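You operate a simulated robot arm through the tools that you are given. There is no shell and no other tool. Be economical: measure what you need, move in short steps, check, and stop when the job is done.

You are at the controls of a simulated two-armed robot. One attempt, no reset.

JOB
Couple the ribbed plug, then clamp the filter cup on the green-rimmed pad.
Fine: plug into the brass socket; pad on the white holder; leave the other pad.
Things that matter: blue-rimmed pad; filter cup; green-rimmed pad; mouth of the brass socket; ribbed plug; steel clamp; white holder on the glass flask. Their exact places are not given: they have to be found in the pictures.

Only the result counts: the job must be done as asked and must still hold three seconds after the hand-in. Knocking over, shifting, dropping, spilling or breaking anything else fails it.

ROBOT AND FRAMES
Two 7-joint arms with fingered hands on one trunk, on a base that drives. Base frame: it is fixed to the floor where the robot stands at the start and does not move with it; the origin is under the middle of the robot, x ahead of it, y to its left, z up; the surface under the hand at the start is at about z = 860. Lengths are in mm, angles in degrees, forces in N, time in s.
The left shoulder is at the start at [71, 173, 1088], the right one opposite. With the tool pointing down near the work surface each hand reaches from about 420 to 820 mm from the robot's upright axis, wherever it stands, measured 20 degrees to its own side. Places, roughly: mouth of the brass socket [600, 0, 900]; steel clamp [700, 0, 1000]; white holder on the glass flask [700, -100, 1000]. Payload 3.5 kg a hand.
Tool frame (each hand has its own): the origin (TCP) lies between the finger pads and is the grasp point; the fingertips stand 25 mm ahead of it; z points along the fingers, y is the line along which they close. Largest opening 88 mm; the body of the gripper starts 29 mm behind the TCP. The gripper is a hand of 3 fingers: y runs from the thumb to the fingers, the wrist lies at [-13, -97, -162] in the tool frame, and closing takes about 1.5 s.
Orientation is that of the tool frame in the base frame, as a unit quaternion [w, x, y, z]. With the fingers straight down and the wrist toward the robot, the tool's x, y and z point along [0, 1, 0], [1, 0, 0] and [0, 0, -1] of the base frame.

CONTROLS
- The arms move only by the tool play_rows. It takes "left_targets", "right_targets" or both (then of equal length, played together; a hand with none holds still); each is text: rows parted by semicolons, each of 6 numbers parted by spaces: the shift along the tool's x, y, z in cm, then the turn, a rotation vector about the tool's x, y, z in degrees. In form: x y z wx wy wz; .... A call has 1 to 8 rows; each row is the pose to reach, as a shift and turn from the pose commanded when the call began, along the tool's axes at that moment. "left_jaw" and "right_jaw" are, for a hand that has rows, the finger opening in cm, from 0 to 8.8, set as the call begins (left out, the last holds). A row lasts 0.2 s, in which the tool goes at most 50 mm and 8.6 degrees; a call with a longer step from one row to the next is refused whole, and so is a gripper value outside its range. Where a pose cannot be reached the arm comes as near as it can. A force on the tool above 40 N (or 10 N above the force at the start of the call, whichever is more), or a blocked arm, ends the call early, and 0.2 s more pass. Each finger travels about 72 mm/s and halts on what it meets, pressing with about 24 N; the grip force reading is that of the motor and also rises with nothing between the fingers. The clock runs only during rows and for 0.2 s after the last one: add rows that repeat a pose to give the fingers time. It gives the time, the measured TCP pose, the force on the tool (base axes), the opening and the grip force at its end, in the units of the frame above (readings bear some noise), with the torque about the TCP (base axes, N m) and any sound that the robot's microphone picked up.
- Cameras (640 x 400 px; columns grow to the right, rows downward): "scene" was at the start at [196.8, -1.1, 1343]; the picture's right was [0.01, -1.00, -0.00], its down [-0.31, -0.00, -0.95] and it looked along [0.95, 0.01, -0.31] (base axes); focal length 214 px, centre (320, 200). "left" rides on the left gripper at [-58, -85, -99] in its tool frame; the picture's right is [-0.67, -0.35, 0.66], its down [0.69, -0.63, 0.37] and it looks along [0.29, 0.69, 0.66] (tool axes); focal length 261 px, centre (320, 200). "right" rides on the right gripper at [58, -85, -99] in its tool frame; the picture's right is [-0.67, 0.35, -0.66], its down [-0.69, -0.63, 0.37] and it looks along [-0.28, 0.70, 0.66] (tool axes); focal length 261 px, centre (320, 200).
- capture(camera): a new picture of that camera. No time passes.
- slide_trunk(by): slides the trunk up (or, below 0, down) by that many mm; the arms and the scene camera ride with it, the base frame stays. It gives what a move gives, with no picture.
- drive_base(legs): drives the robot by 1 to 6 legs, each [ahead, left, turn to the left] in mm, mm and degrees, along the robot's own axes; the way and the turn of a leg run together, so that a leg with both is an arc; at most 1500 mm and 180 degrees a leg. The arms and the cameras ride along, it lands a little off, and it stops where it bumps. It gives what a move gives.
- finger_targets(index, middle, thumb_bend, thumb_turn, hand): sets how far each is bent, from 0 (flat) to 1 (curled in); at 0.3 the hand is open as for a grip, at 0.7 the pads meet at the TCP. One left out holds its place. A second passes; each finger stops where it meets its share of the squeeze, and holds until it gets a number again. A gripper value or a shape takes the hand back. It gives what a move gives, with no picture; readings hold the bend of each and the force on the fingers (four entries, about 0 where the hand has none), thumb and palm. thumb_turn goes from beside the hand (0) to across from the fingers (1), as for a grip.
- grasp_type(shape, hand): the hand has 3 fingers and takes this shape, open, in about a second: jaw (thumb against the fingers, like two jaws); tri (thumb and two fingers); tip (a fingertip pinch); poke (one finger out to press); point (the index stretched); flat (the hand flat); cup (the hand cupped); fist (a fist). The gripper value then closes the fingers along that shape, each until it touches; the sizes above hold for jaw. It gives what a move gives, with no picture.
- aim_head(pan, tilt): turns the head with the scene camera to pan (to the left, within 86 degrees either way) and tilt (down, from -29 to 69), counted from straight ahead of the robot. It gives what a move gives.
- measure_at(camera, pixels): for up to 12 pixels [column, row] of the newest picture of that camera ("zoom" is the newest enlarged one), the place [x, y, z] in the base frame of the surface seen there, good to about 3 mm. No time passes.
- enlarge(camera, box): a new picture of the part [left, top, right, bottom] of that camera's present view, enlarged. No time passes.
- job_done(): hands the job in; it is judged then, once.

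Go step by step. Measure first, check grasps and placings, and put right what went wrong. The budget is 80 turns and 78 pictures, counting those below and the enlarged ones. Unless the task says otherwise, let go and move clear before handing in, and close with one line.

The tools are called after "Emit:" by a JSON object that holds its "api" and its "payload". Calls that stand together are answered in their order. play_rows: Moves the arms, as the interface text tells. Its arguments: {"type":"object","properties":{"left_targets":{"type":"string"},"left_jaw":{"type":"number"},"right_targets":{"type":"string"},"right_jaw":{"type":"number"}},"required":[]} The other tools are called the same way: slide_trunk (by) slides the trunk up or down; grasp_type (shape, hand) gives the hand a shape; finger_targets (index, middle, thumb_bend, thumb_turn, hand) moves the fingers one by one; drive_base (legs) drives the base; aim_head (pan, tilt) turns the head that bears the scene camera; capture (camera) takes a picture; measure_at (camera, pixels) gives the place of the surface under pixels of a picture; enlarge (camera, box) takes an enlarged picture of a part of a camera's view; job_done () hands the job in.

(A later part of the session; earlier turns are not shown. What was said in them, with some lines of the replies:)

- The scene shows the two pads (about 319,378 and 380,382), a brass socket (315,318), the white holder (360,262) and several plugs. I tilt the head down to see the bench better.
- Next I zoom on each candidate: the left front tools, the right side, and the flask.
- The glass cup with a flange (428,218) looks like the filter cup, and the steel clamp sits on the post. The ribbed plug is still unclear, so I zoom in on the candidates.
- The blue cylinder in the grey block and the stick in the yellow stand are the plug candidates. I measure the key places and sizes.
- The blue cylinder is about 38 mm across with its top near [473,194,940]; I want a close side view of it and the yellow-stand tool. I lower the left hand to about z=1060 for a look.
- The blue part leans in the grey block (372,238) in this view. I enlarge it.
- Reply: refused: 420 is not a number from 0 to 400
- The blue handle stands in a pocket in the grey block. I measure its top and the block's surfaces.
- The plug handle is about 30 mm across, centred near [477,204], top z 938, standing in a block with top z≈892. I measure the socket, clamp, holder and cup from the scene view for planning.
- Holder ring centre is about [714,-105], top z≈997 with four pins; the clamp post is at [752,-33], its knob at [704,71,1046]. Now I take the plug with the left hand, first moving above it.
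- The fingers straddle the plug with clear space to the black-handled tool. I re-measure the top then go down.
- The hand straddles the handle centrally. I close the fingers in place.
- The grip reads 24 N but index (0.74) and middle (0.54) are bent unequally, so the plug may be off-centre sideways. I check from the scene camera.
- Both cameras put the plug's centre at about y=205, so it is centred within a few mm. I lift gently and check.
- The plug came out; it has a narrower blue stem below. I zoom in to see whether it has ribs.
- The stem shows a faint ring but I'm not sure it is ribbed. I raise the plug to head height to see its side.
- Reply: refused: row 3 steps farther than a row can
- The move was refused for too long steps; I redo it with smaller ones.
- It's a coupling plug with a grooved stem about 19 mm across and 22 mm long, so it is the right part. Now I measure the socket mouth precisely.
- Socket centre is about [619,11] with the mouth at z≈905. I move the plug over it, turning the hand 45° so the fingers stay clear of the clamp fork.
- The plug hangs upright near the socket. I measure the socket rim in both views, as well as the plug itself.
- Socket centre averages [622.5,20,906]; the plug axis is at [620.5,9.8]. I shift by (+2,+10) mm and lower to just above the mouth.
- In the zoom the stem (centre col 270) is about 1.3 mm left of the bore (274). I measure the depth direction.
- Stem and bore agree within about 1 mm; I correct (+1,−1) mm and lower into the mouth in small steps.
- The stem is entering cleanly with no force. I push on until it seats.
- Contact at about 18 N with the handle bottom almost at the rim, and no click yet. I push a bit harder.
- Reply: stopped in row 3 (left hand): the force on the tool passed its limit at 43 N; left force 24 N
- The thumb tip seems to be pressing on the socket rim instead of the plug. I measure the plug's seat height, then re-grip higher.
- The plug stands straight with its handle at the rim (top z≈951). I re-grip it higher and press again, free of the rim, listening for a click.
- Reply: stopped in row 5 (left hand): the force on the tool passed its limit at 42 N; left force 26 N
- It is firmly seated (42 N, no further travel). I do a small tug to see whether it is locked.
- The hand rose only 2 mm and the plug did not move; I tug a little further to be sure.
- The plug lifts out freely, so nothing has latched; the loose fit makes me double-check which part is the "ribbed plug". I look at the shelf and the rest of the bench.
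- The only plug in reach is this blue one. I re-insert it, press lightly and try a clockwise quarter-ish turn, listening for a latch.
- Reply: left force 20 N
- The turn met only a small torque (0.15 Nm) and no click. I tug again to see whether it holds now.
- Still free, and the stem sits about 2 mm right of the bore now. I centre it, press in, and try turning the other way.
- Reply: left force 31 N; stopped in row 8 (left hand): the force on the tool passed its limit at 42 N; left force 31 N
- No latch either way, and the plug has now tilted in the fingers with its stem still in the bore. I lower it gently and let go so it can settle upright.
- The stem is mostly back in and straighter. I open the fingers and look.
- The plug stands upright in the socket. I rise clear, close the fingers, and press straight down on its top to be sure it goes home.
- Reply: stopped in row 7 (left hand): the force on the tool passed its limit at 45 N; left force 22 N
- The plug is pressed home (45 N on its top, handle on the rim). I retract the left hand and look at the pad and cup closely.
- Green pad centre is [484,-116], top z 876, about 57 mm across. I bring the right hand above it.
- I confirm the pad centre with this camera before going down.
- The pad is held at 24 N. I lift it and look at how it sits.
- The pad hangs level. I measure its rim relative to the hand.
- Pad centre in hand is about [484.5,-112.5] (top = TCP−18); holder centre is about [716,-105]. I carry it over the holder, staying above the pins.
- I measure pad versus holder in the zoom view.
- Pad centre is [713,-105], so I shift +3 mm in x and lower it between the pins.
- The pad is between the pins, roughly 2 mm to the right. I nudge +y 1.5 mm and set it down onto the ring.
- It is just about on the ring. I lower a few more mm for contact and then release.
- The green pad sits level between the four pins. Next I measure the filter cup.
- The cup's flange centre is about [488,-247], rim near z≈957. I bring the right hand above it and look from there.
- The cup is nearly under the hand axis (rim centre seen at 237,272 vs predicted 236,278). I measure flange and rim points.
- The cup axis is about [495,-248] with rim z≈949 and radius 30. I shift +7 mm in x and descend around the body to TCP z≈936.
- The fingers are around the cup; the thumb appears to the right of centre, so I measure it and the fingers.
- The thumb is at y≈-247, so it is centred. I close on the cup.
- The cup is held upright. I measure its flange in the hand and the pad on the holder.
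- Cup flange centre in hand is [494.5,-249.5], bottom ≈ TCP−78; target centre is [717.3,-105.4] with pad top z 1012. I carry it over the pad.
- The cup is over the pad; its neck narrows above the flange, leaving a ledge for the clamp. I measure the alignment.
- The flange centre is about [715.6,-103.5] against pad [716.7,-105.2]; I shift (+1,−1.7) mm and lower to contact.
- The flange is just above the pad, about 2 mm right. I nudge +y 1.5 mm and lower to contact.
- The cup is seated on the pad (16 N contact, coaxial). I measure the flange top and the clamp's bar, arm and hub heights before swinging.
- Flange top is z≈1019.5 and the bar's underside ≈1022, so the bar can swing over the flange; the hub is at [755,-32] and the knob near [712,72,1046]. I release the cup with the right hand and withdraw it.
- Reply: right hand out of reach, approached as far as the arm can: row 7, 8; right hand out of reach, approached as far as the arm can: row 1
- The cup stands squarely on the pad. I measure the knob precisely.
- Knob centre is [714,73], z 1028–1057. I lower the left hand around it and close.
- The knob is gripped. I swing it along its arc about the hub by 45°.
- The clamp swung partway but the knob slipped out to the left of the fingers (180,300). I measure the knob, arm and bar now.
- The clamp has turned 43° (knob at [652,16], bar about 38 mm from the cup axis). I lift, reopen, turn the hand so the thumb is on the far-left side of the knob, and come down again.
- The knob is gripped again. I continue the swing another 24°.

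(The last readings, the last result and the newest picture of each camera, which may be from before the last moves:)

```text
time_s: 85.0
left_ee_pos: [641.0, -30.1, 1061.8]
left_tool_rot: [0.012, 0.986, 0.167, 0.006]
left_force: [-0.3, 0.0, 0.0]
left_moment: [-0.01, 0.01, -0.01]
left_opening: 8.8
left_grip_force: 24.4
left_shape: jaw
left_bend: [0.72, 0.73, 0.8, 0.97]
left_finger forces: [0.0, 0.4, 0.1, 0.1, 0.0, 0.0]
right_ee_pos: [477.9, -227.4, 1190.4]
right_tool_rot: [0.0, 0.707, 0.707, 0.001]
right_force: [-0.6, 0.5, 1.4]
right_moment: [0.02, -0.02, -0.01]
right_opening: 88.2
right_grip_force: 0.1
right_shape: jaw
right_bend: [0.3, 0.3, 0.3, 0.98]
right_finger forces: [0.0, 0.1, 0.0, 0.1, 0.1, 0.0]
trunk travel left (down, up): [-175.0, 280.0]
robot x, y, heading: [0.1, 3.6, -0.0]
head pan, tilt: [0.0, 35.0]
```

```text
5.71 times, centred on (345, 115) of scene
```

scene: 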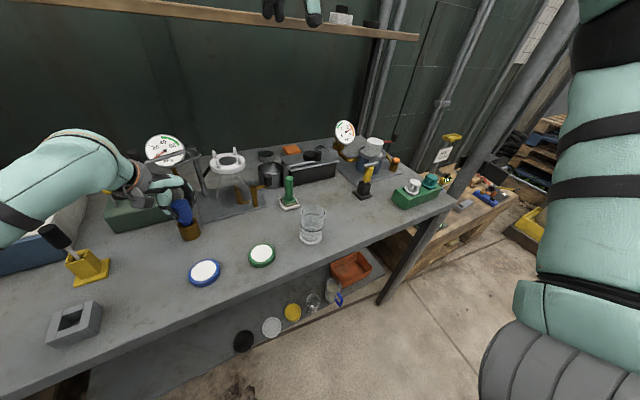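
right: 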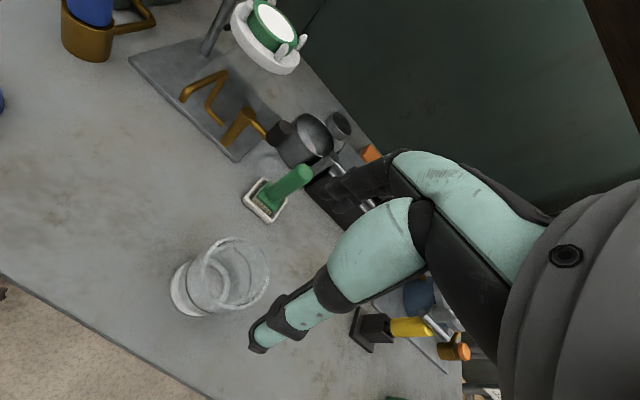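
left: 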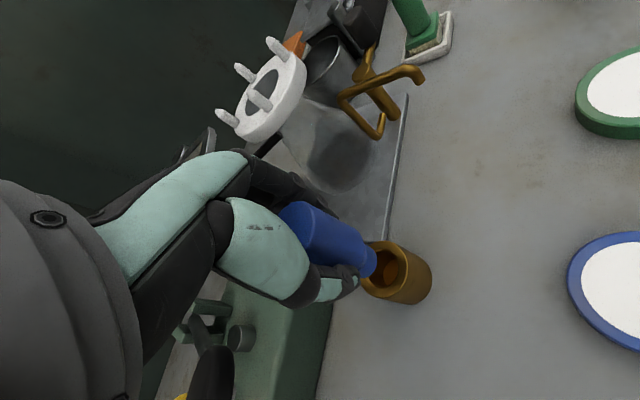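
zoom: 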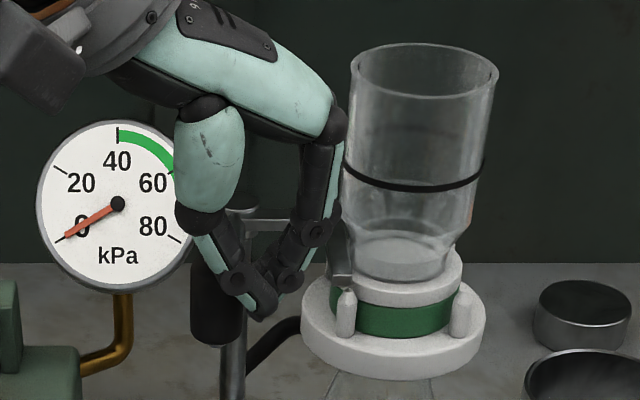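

The fingers slipped off the knob again (knob at 215,310), with the bar now at the flange edge (340,275). I measure where everything is.

Emit:
{"api": "measure_at", "payload": {"camera": "zoom", "pixels": [[215, 310], [198, 310], [236, 310], [215, 330], [340, 260], [345, 280], [335, 285], [290, 224], [270, 220], [240, 212], [380, 290], [346, 300]]}}

```text
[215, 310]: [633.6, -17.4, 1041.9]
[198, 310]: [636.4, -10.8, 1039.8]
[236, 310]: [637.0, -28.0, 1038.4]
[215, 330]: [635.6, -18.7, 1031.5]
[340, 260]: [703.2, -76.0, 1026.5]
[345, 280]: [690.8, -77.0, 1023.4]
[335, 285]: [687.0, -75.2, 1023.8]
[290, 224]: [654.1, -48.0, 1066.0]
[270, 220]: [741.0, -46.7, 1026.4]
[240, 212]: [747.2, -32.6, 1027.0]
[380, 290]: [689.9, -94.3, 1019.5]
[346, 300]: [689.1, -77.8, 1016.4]
```

The knob is at about [645,-19] (62° swung) and the bar overlaps the flange edge. I come round to the knob's left side with closed fingers and push it gently further.

Emit:
{"api": "play_rows", "payload": {"left_targets": "0 0 -2.5 0 0 0; 0 0 -5 0 0 0; 0.7 -1.6 -5 0 0 0; 1.4 -3.2 -5 0 0 0; 2 -4.8 -5 0 0 0; 2 -4.8 -2.5 0 0 0; 2 -4.8 0 0 0 0; 2 -4.8 0 0 0 0", "left_jaw": 0}}

Emit:
{"api": "play_rows", "payload": {"left_targets": "-0.3 0.7 0 0 0 0; -0.45 1.1 0 0 0 0; -0.6 1.4 0 0 0 0; -0.7 1.7 0 0 0 0; -0.7 1.7 0 0 0 0"}}

```text
time_s: 86.8
left_ee_pos: [644.5, 22.3, 1058.2]
left_tool_rot: [0.011, 0.986, 0.167, 0.005]
left_force: [0.1, -0.1, 0.0]
left_moment: [0.02, 0.0, -0.04]
left_opening: 8.8
left_grip_force: 24.4
left_shape: jaw
left_bend: [0.72, 0.73, 0.8, 0.97]
left_finger forces: [0.1, 0.1, 0.0, 0.0, 0.1, 0.0]
right_ee_pos: [479.1, -226.3, 1189.4]
right_tool_rot: [0.0, 0.707, 0.707, 0.0]
right_force: [0.2, -0.4, -0.3]
right_moment: [-0.03, 0.0, -0.02]
right_opening: 88.0
right_grip_force: 0.0
right_shape: jaw
right_bend: [0.3, 0.3, 0.3, 0.98]
right_finger forces: [0.0, 0.0, 0.0, 0.0, 0.0, 0.0]
trunk travel left (down, up): [-175.0, 280.0]
robot x, y, heading: [0.0, 2.9, -0.0]
head pan, tilt: [0.0, 35.0]
```

```text
time_s: 88.0
left_ee_pos: [642.9, 7.6, 1058.1]
left_tool_rot: [0.011, 0.986, 0.168, 0.005]
left_force: [2.6, 16.4, 1.7]
left_moment: [0.04, -0.01, 0.03]
left_opening: 8.0
left_grip_force: 24.4
left_shape: jaw
left_bend: [0.72, 0.73, 0.8, 0.96]
left_finger forces: [13.9, 0.4, 0.0, 0.0, 0.0, 0.0]
right_ee_pos: [479.5, -222.9, 1191.4]
right_tool_rot: [0.0, 0.707, 0.707, -0.002]
right_force: [-1.1, 0.4, -0.4]
right_moment: [0.0, 0.02, -0.02]
right_opening: 88.1
right_grip_force: 0.1
right_shape: jaw
right_bend: [0.3, 0.3, 0.3, 0.98]
right_finger forces: [0.0, 0.0, 0.0, 0.0, 0.0, 0.1]
trunk travel left (down, up): [-175.0, 280.0]
robot x, y, heading: [1.3, 0.7, 0.0]
head pan, tilt: [0.0, 35.0]
```

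Contact at 16 N without movement yet. I push a bit more.

Emit:
{"api": "play_rows", "payload": {"left_targets": "-0.1 0.25 0 0 0 0; -0.2 0.5 0 0 0 0; -0.2 0.5 0 0 0 0; -0.2 0.5 0 0 0 0"}}

Emit:
{"api": "enlarge", "payload": {"camera": "scene", "box": [300, 80, 390, 150]}}

Emit:
{"api": "measure_at", "payload": {"camera": "zoom", "pixels": [[215, 310], [222, 330], [335, 275], [345, 280], [270, 235], [380, 290], [420, 160], [356, 100], [490, 100], [410, 300]]}}

```text
time_s: 89.0
left_ee_pos: [644.6, 2.7, 1058.9]
left_tool_rot: [0.013, 0.986, 0.167, 0.004]
left_force: [7.9, 25.9, 5.3]
left_moment: [0.0, -0.04, 0.17]
left_opening: 7.9
left_grip_force: 24.1
left_shape: jaw
left_bend: [0.72, 0.74, 0.82, 0.96]
left_finger forces: [17.1, 7.5, 0.0, 0.0, 0.0, 0.0]
right_ee_pos: [480.5, -221.3, 1190.6]
right_tool_rot: [0.0, 0.707, 0.707, -0.002]
right_force: [0.0, -0.7, 0.2]
right_moment: [0.03, -0.04, -0.02]
right_opening: 87.7
right_grip_force: 0.0
right_shape: jaw
right_bend: [0.3, 0.3, 0.3, 0.98]
right_finger forces: [0.1, 0.0, 0.0, 0.0, 0.1, 0.0]
trunk travel left (down, up): [-175.0, 280.0]
robot x, y, heading: [-0.5, 2.9, -0.1]
head pan, tilt: [0.0, 35.0]
```

```text
5.71 times, centred on (345, 115) of scene
```

zoom: 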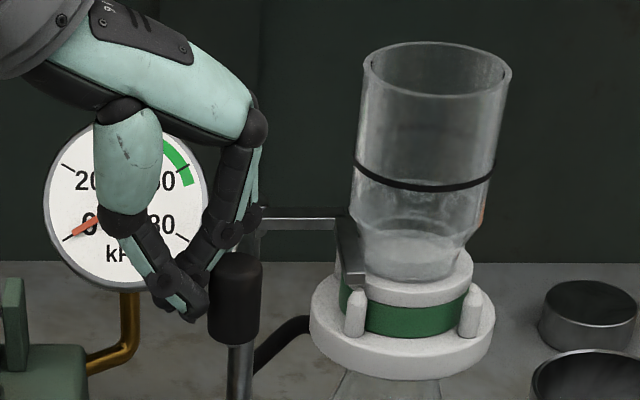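

```text
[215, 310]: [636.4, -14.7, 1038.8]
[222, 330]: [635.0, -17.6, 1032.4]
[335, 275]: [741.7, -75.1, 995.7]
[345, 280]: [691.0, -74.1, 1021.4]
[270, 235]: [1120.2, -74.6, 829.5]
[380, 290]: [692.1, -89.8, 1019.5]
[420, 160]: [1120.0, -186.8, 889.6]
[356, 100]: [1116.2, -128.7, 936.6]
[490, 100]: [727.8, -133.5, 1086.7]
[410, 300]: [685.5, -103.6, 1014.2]
```

The bar now lies over the flange against the cup's neck, resisting at 27 N. I try a light downward press on the knob to see whether the clamp also needs lowering.

Emit:
{"api": "play_rows", "payload": {"left_targets": "0.1 -0.4 0 0 0 0; 0.1 -0.4 -2.5 0 0 0; 0.1 -0.4 -5 0 0 0; -0.5 1.9 -5 0 0 0; -0.5 1.9 -3.5 0 0 0; -0.5 1.9 -2.8 0 0 0; -0.5 1.9 -2.8 0 0 0"}}

Emit:
{"api": "play_rows", "payload": {"left_targets": "0 0 0.4 0 0 0; 0 0 0.7 0 0 0; 0 0 0.9 0 0 0; 0 0 0.9 0 0 0"}}

```text
time_s: 90.6
left_ee_pos: [644.0, -22.4, 1086.8]
left_tool_rot: [0.01, 0.986, 0.167, 0.005]
left_force: [0.8, 0.0, 0.3]
left_moment: [0.02, -0.02, -0.01]
left_opening: 8.9
left_grip_force: 24.1
left_shape: jaw
left_bend: [0.73, 0.73, 0.82, 0.96]
left_finger forces: [0.1, 0.1, 0.0, 0.1, 0.0, 0.0]
right_ee_pos: [479.9, -226.8, 1189.4]
right_tool_rot: [-0.001, 0.707, 0.707, 0.0]
right_force: [-0.7, -0.5, 0.9]
right_moment: [0.02, -0.01, 0.0]
right_opening: 88.0
right_grip_force: 0.1
right_shape: jaw
right_bend: [0.3, 0.3, 0.3, 0.98]
right_finger forces: [0.1, 0.1, 0.0, 0.1, 0.1, 0.1]
trunk travel left (down, up): [-175.0, 280.0]
robot x, y, heading: [0.2, 1.8, -0.2]
head pan, tilt: [0.0, 35.0]
```

```text
time_s: 91.6
left_ee_pos: [643.7, -21.7, 1077.7]
left_tool_rot: [0.01, 0.986, 0.166, 0.005]
left_force: [-0.6, 0.5, 0.1]
left_moment: [0.01, 0.0, 0.02]
left_opening: 8.9
left_grip_force: 24.1
left_shape: jaw
left_bend: [0.73, 0.73, 0.82, 0.96]
left_finger forces: [0.0, 0.0, 0.0, 0.1, 0.1, 0.0]
right_ee_pos: [479.9, -227.1, 1190.5]
right_tool_rot: [-0.001, 0.707, 0.707, 0.0]
right_force: [0.5, -0.1, -0.6]
right_moment: [0.0, -0.01, 0.02]
right_opening: 88.0
right_grip_force: 0.1
right_shape: jaw
right_bend: [0.3, 0.3, 0.3, 0.98]
right_finger forces: [0.0, 0.1, 0.0, 0.1, 0.0, 0.0]
trunk travel left (down, up): [-175.0, 280.0]
robot x, y, heading: [0.3, -3.9, 0.2]
head pan, tilt: [0.0, 35.0]
```

No contact yet; I go down a few mm more.

Emit:
{"api": "play_rows", "payload": {"left_targets": "0 0 0.2 0 0 0; 0 0 0.4 0 0 0; 0 0 0.6 0 0 0; 0 0 0.8 0 0 0; 0 0 1.0 0 0 0; 0 0 1.0 0 0 0"}}

```text
time_s: 92.6
left_ee_pos: [643.8, -22.9, 1076.1]
left_tool_rot: [0.014, 0.986, 0.168, 0.009]
left_force: [4.1, -0.5, 14.6]
left_moment: [0.04, 0.02, -0.03]
left_opening: 9.0
left_grip_force: 24.0
left_shape: jaw
left_bend: [0.74, 0.74, 0.82, 0.96]
left_finger forces: [0.0, 2.6, 0.1, 0.1, 0.0, 0.0]
right_ee_pos: [478.9, -226.1, 1190.9]
right_tool_rot: [0.001, 0.707, 0.707, 0.001]
right_force: [0.7, 0.2, -0.3]
right_moment: [0.01, -0.03, -0.02]
right_opening: 88.1
right_grip_force: 0.0
right_shape: jaw
right_bend: [0.3, 0.3, 0.3, 0.98]
right_finger forces: [0.1, 0.0, 0.1, 0.0, 0.0, 0.0]
trunk travel left (down, up): [-175.0, 280.0]
robot x, y, heading: [1.1, 0.5, 0.1]
head pan, tilt: [0.0, 35.0]
stopped in row 5 (left hand): the force on the tool passed its limit at 42 N (the readings are from after the stop); the commanded pose is now the measured one
```

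The clamp is rigid vertically (42 N, no travel), so it is a swing-only clamp and it is closed against the neck. I withdraw the left hand upward and back and take a final look.

Emit:
{"api": "play_rows", "payload": {"left_targets": "0 0 -3 0 0 0; 0 0 -7 0 0 0; 0 0 -10 0 0 0; 0 -4 -10 0 0 0; -2 -8 -10 0 0 0; -5 -11 -10 0 0 0; -8 -14 -10 0 0 0; -11 -17 -10 0 0 0"}}

Emit:
{"api": "enlarge", "payload": {"camera": "scene", "box": [270, 80, 410, 190]}}

Emit:
{"api": "measure_at", "payload": {"camera": "zoom", "pixels": [[210, 190], [215, 200], [305, 165], [300, 180], [345, 185], [150, 290], [150, 330], [320, 205]]}}

```text
time_s: 94.4
left_ee_pos: [479.2, 105.0, 1167.1]
left_tool_rot: [0.013, 0.986, 0.167, 0.007]
left_force: [-0.2, 0.0, -0.1]
left_moment: [0.01, -0.04, 0.0]
left_opening: 8.6
left_grip_force: 23.8
left_shape: jaw
left_bend: [0.73, 0.73, 0.82, 0.96]
left_finger forces: [0.1, 0.0, 0.0, 0.1, 0.1, 0.1]
right_ee_pos: [478.6, -225.5, 1191.1]
right_tool_rot: [0.0, 0.708, 0.707, 0.0]
right_force: [-0.5, -0.1, -0.1]
right_moment: [0.01, -0.01, 0.01]
right_opening: 87.8
right_grip_force: 0.0
right_shape: jaw
right_bend: [0.3, 0.3, 0.3, 0.98]
right_finger forces: [0.0, 0.0, 0.0, 0.1, 0.0, 0.0]
trunk travel left (down, up): [-175.0, 280.0]
robot x, y, heading: [1.9, 1.0, -0.3]
head pan, tilt: [0.0, 35.0]
```

```text
3.64 times, centred on (340, 135) of scene
```

zoom: 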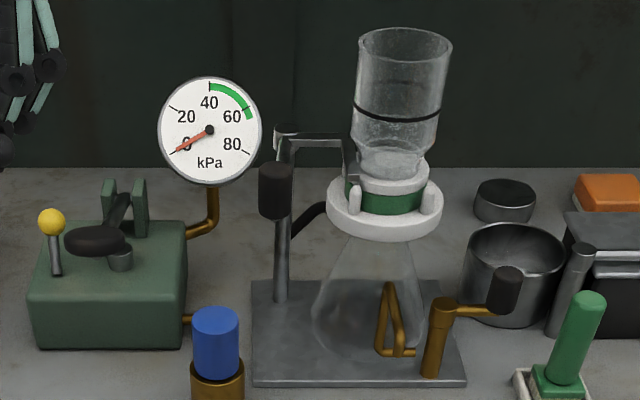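

```text
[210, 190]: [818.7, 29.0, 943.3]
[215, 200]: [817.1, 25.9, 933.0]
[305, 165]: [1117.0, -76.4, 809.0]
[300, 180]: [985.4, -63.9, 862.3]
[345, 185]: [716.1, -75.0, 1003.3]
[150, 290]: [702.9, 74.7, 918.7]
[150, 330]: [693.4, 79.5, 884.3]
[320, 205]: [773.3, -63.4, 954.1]
```

Plug, pad, cup and clamp are all in place in this view. I use one last zoom on the clamp bar over the flange.

Emit:
{"api": "enlarge", "payload": {"camera": "scene", "box": [335, 105, 375, 140]}}

Emit:
{"api": "measure_at", "payload": {"camera": "zoom", "pixels": [[225, 160], [235, 190], [245, 210], [235, 130], [300, 200], [260, 215], [270, 190], [220, 100]]}}

```text
11.43 times, centred on (355, 122) of scene
```

zoom: 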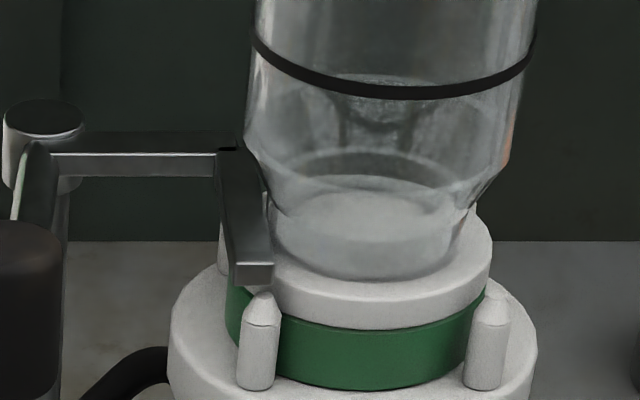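

```text
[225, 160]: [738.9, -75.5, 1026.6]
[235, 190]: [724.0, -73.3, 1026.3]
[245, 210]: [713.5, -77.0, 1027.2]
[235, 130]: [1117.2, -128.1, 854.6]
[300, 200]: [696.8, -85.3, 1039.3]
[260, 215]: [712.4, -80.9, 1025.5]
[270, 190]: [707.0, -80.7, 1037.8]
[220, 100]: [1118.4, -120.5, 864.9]
```

The last zoom shows the clamp bar lying across the flange against the cup's neck, the cup on the green pad between the pins, and both hands are clear. I hand in.

Emit:
{"api": "job_done", "payload": {}}

```text
The job is handed in.
```

The blue plug is seated in the brass socket, but it has no latch: it lifted out freely when tugged, and I pressed it back home. It is a smooth, grooved part rather than visibly ribbed, and the only plug I found within reach. The green-rimmed pad and filter cup are on the white holder under the closed clamp bar, and the blue-rimmed pad was left alone.
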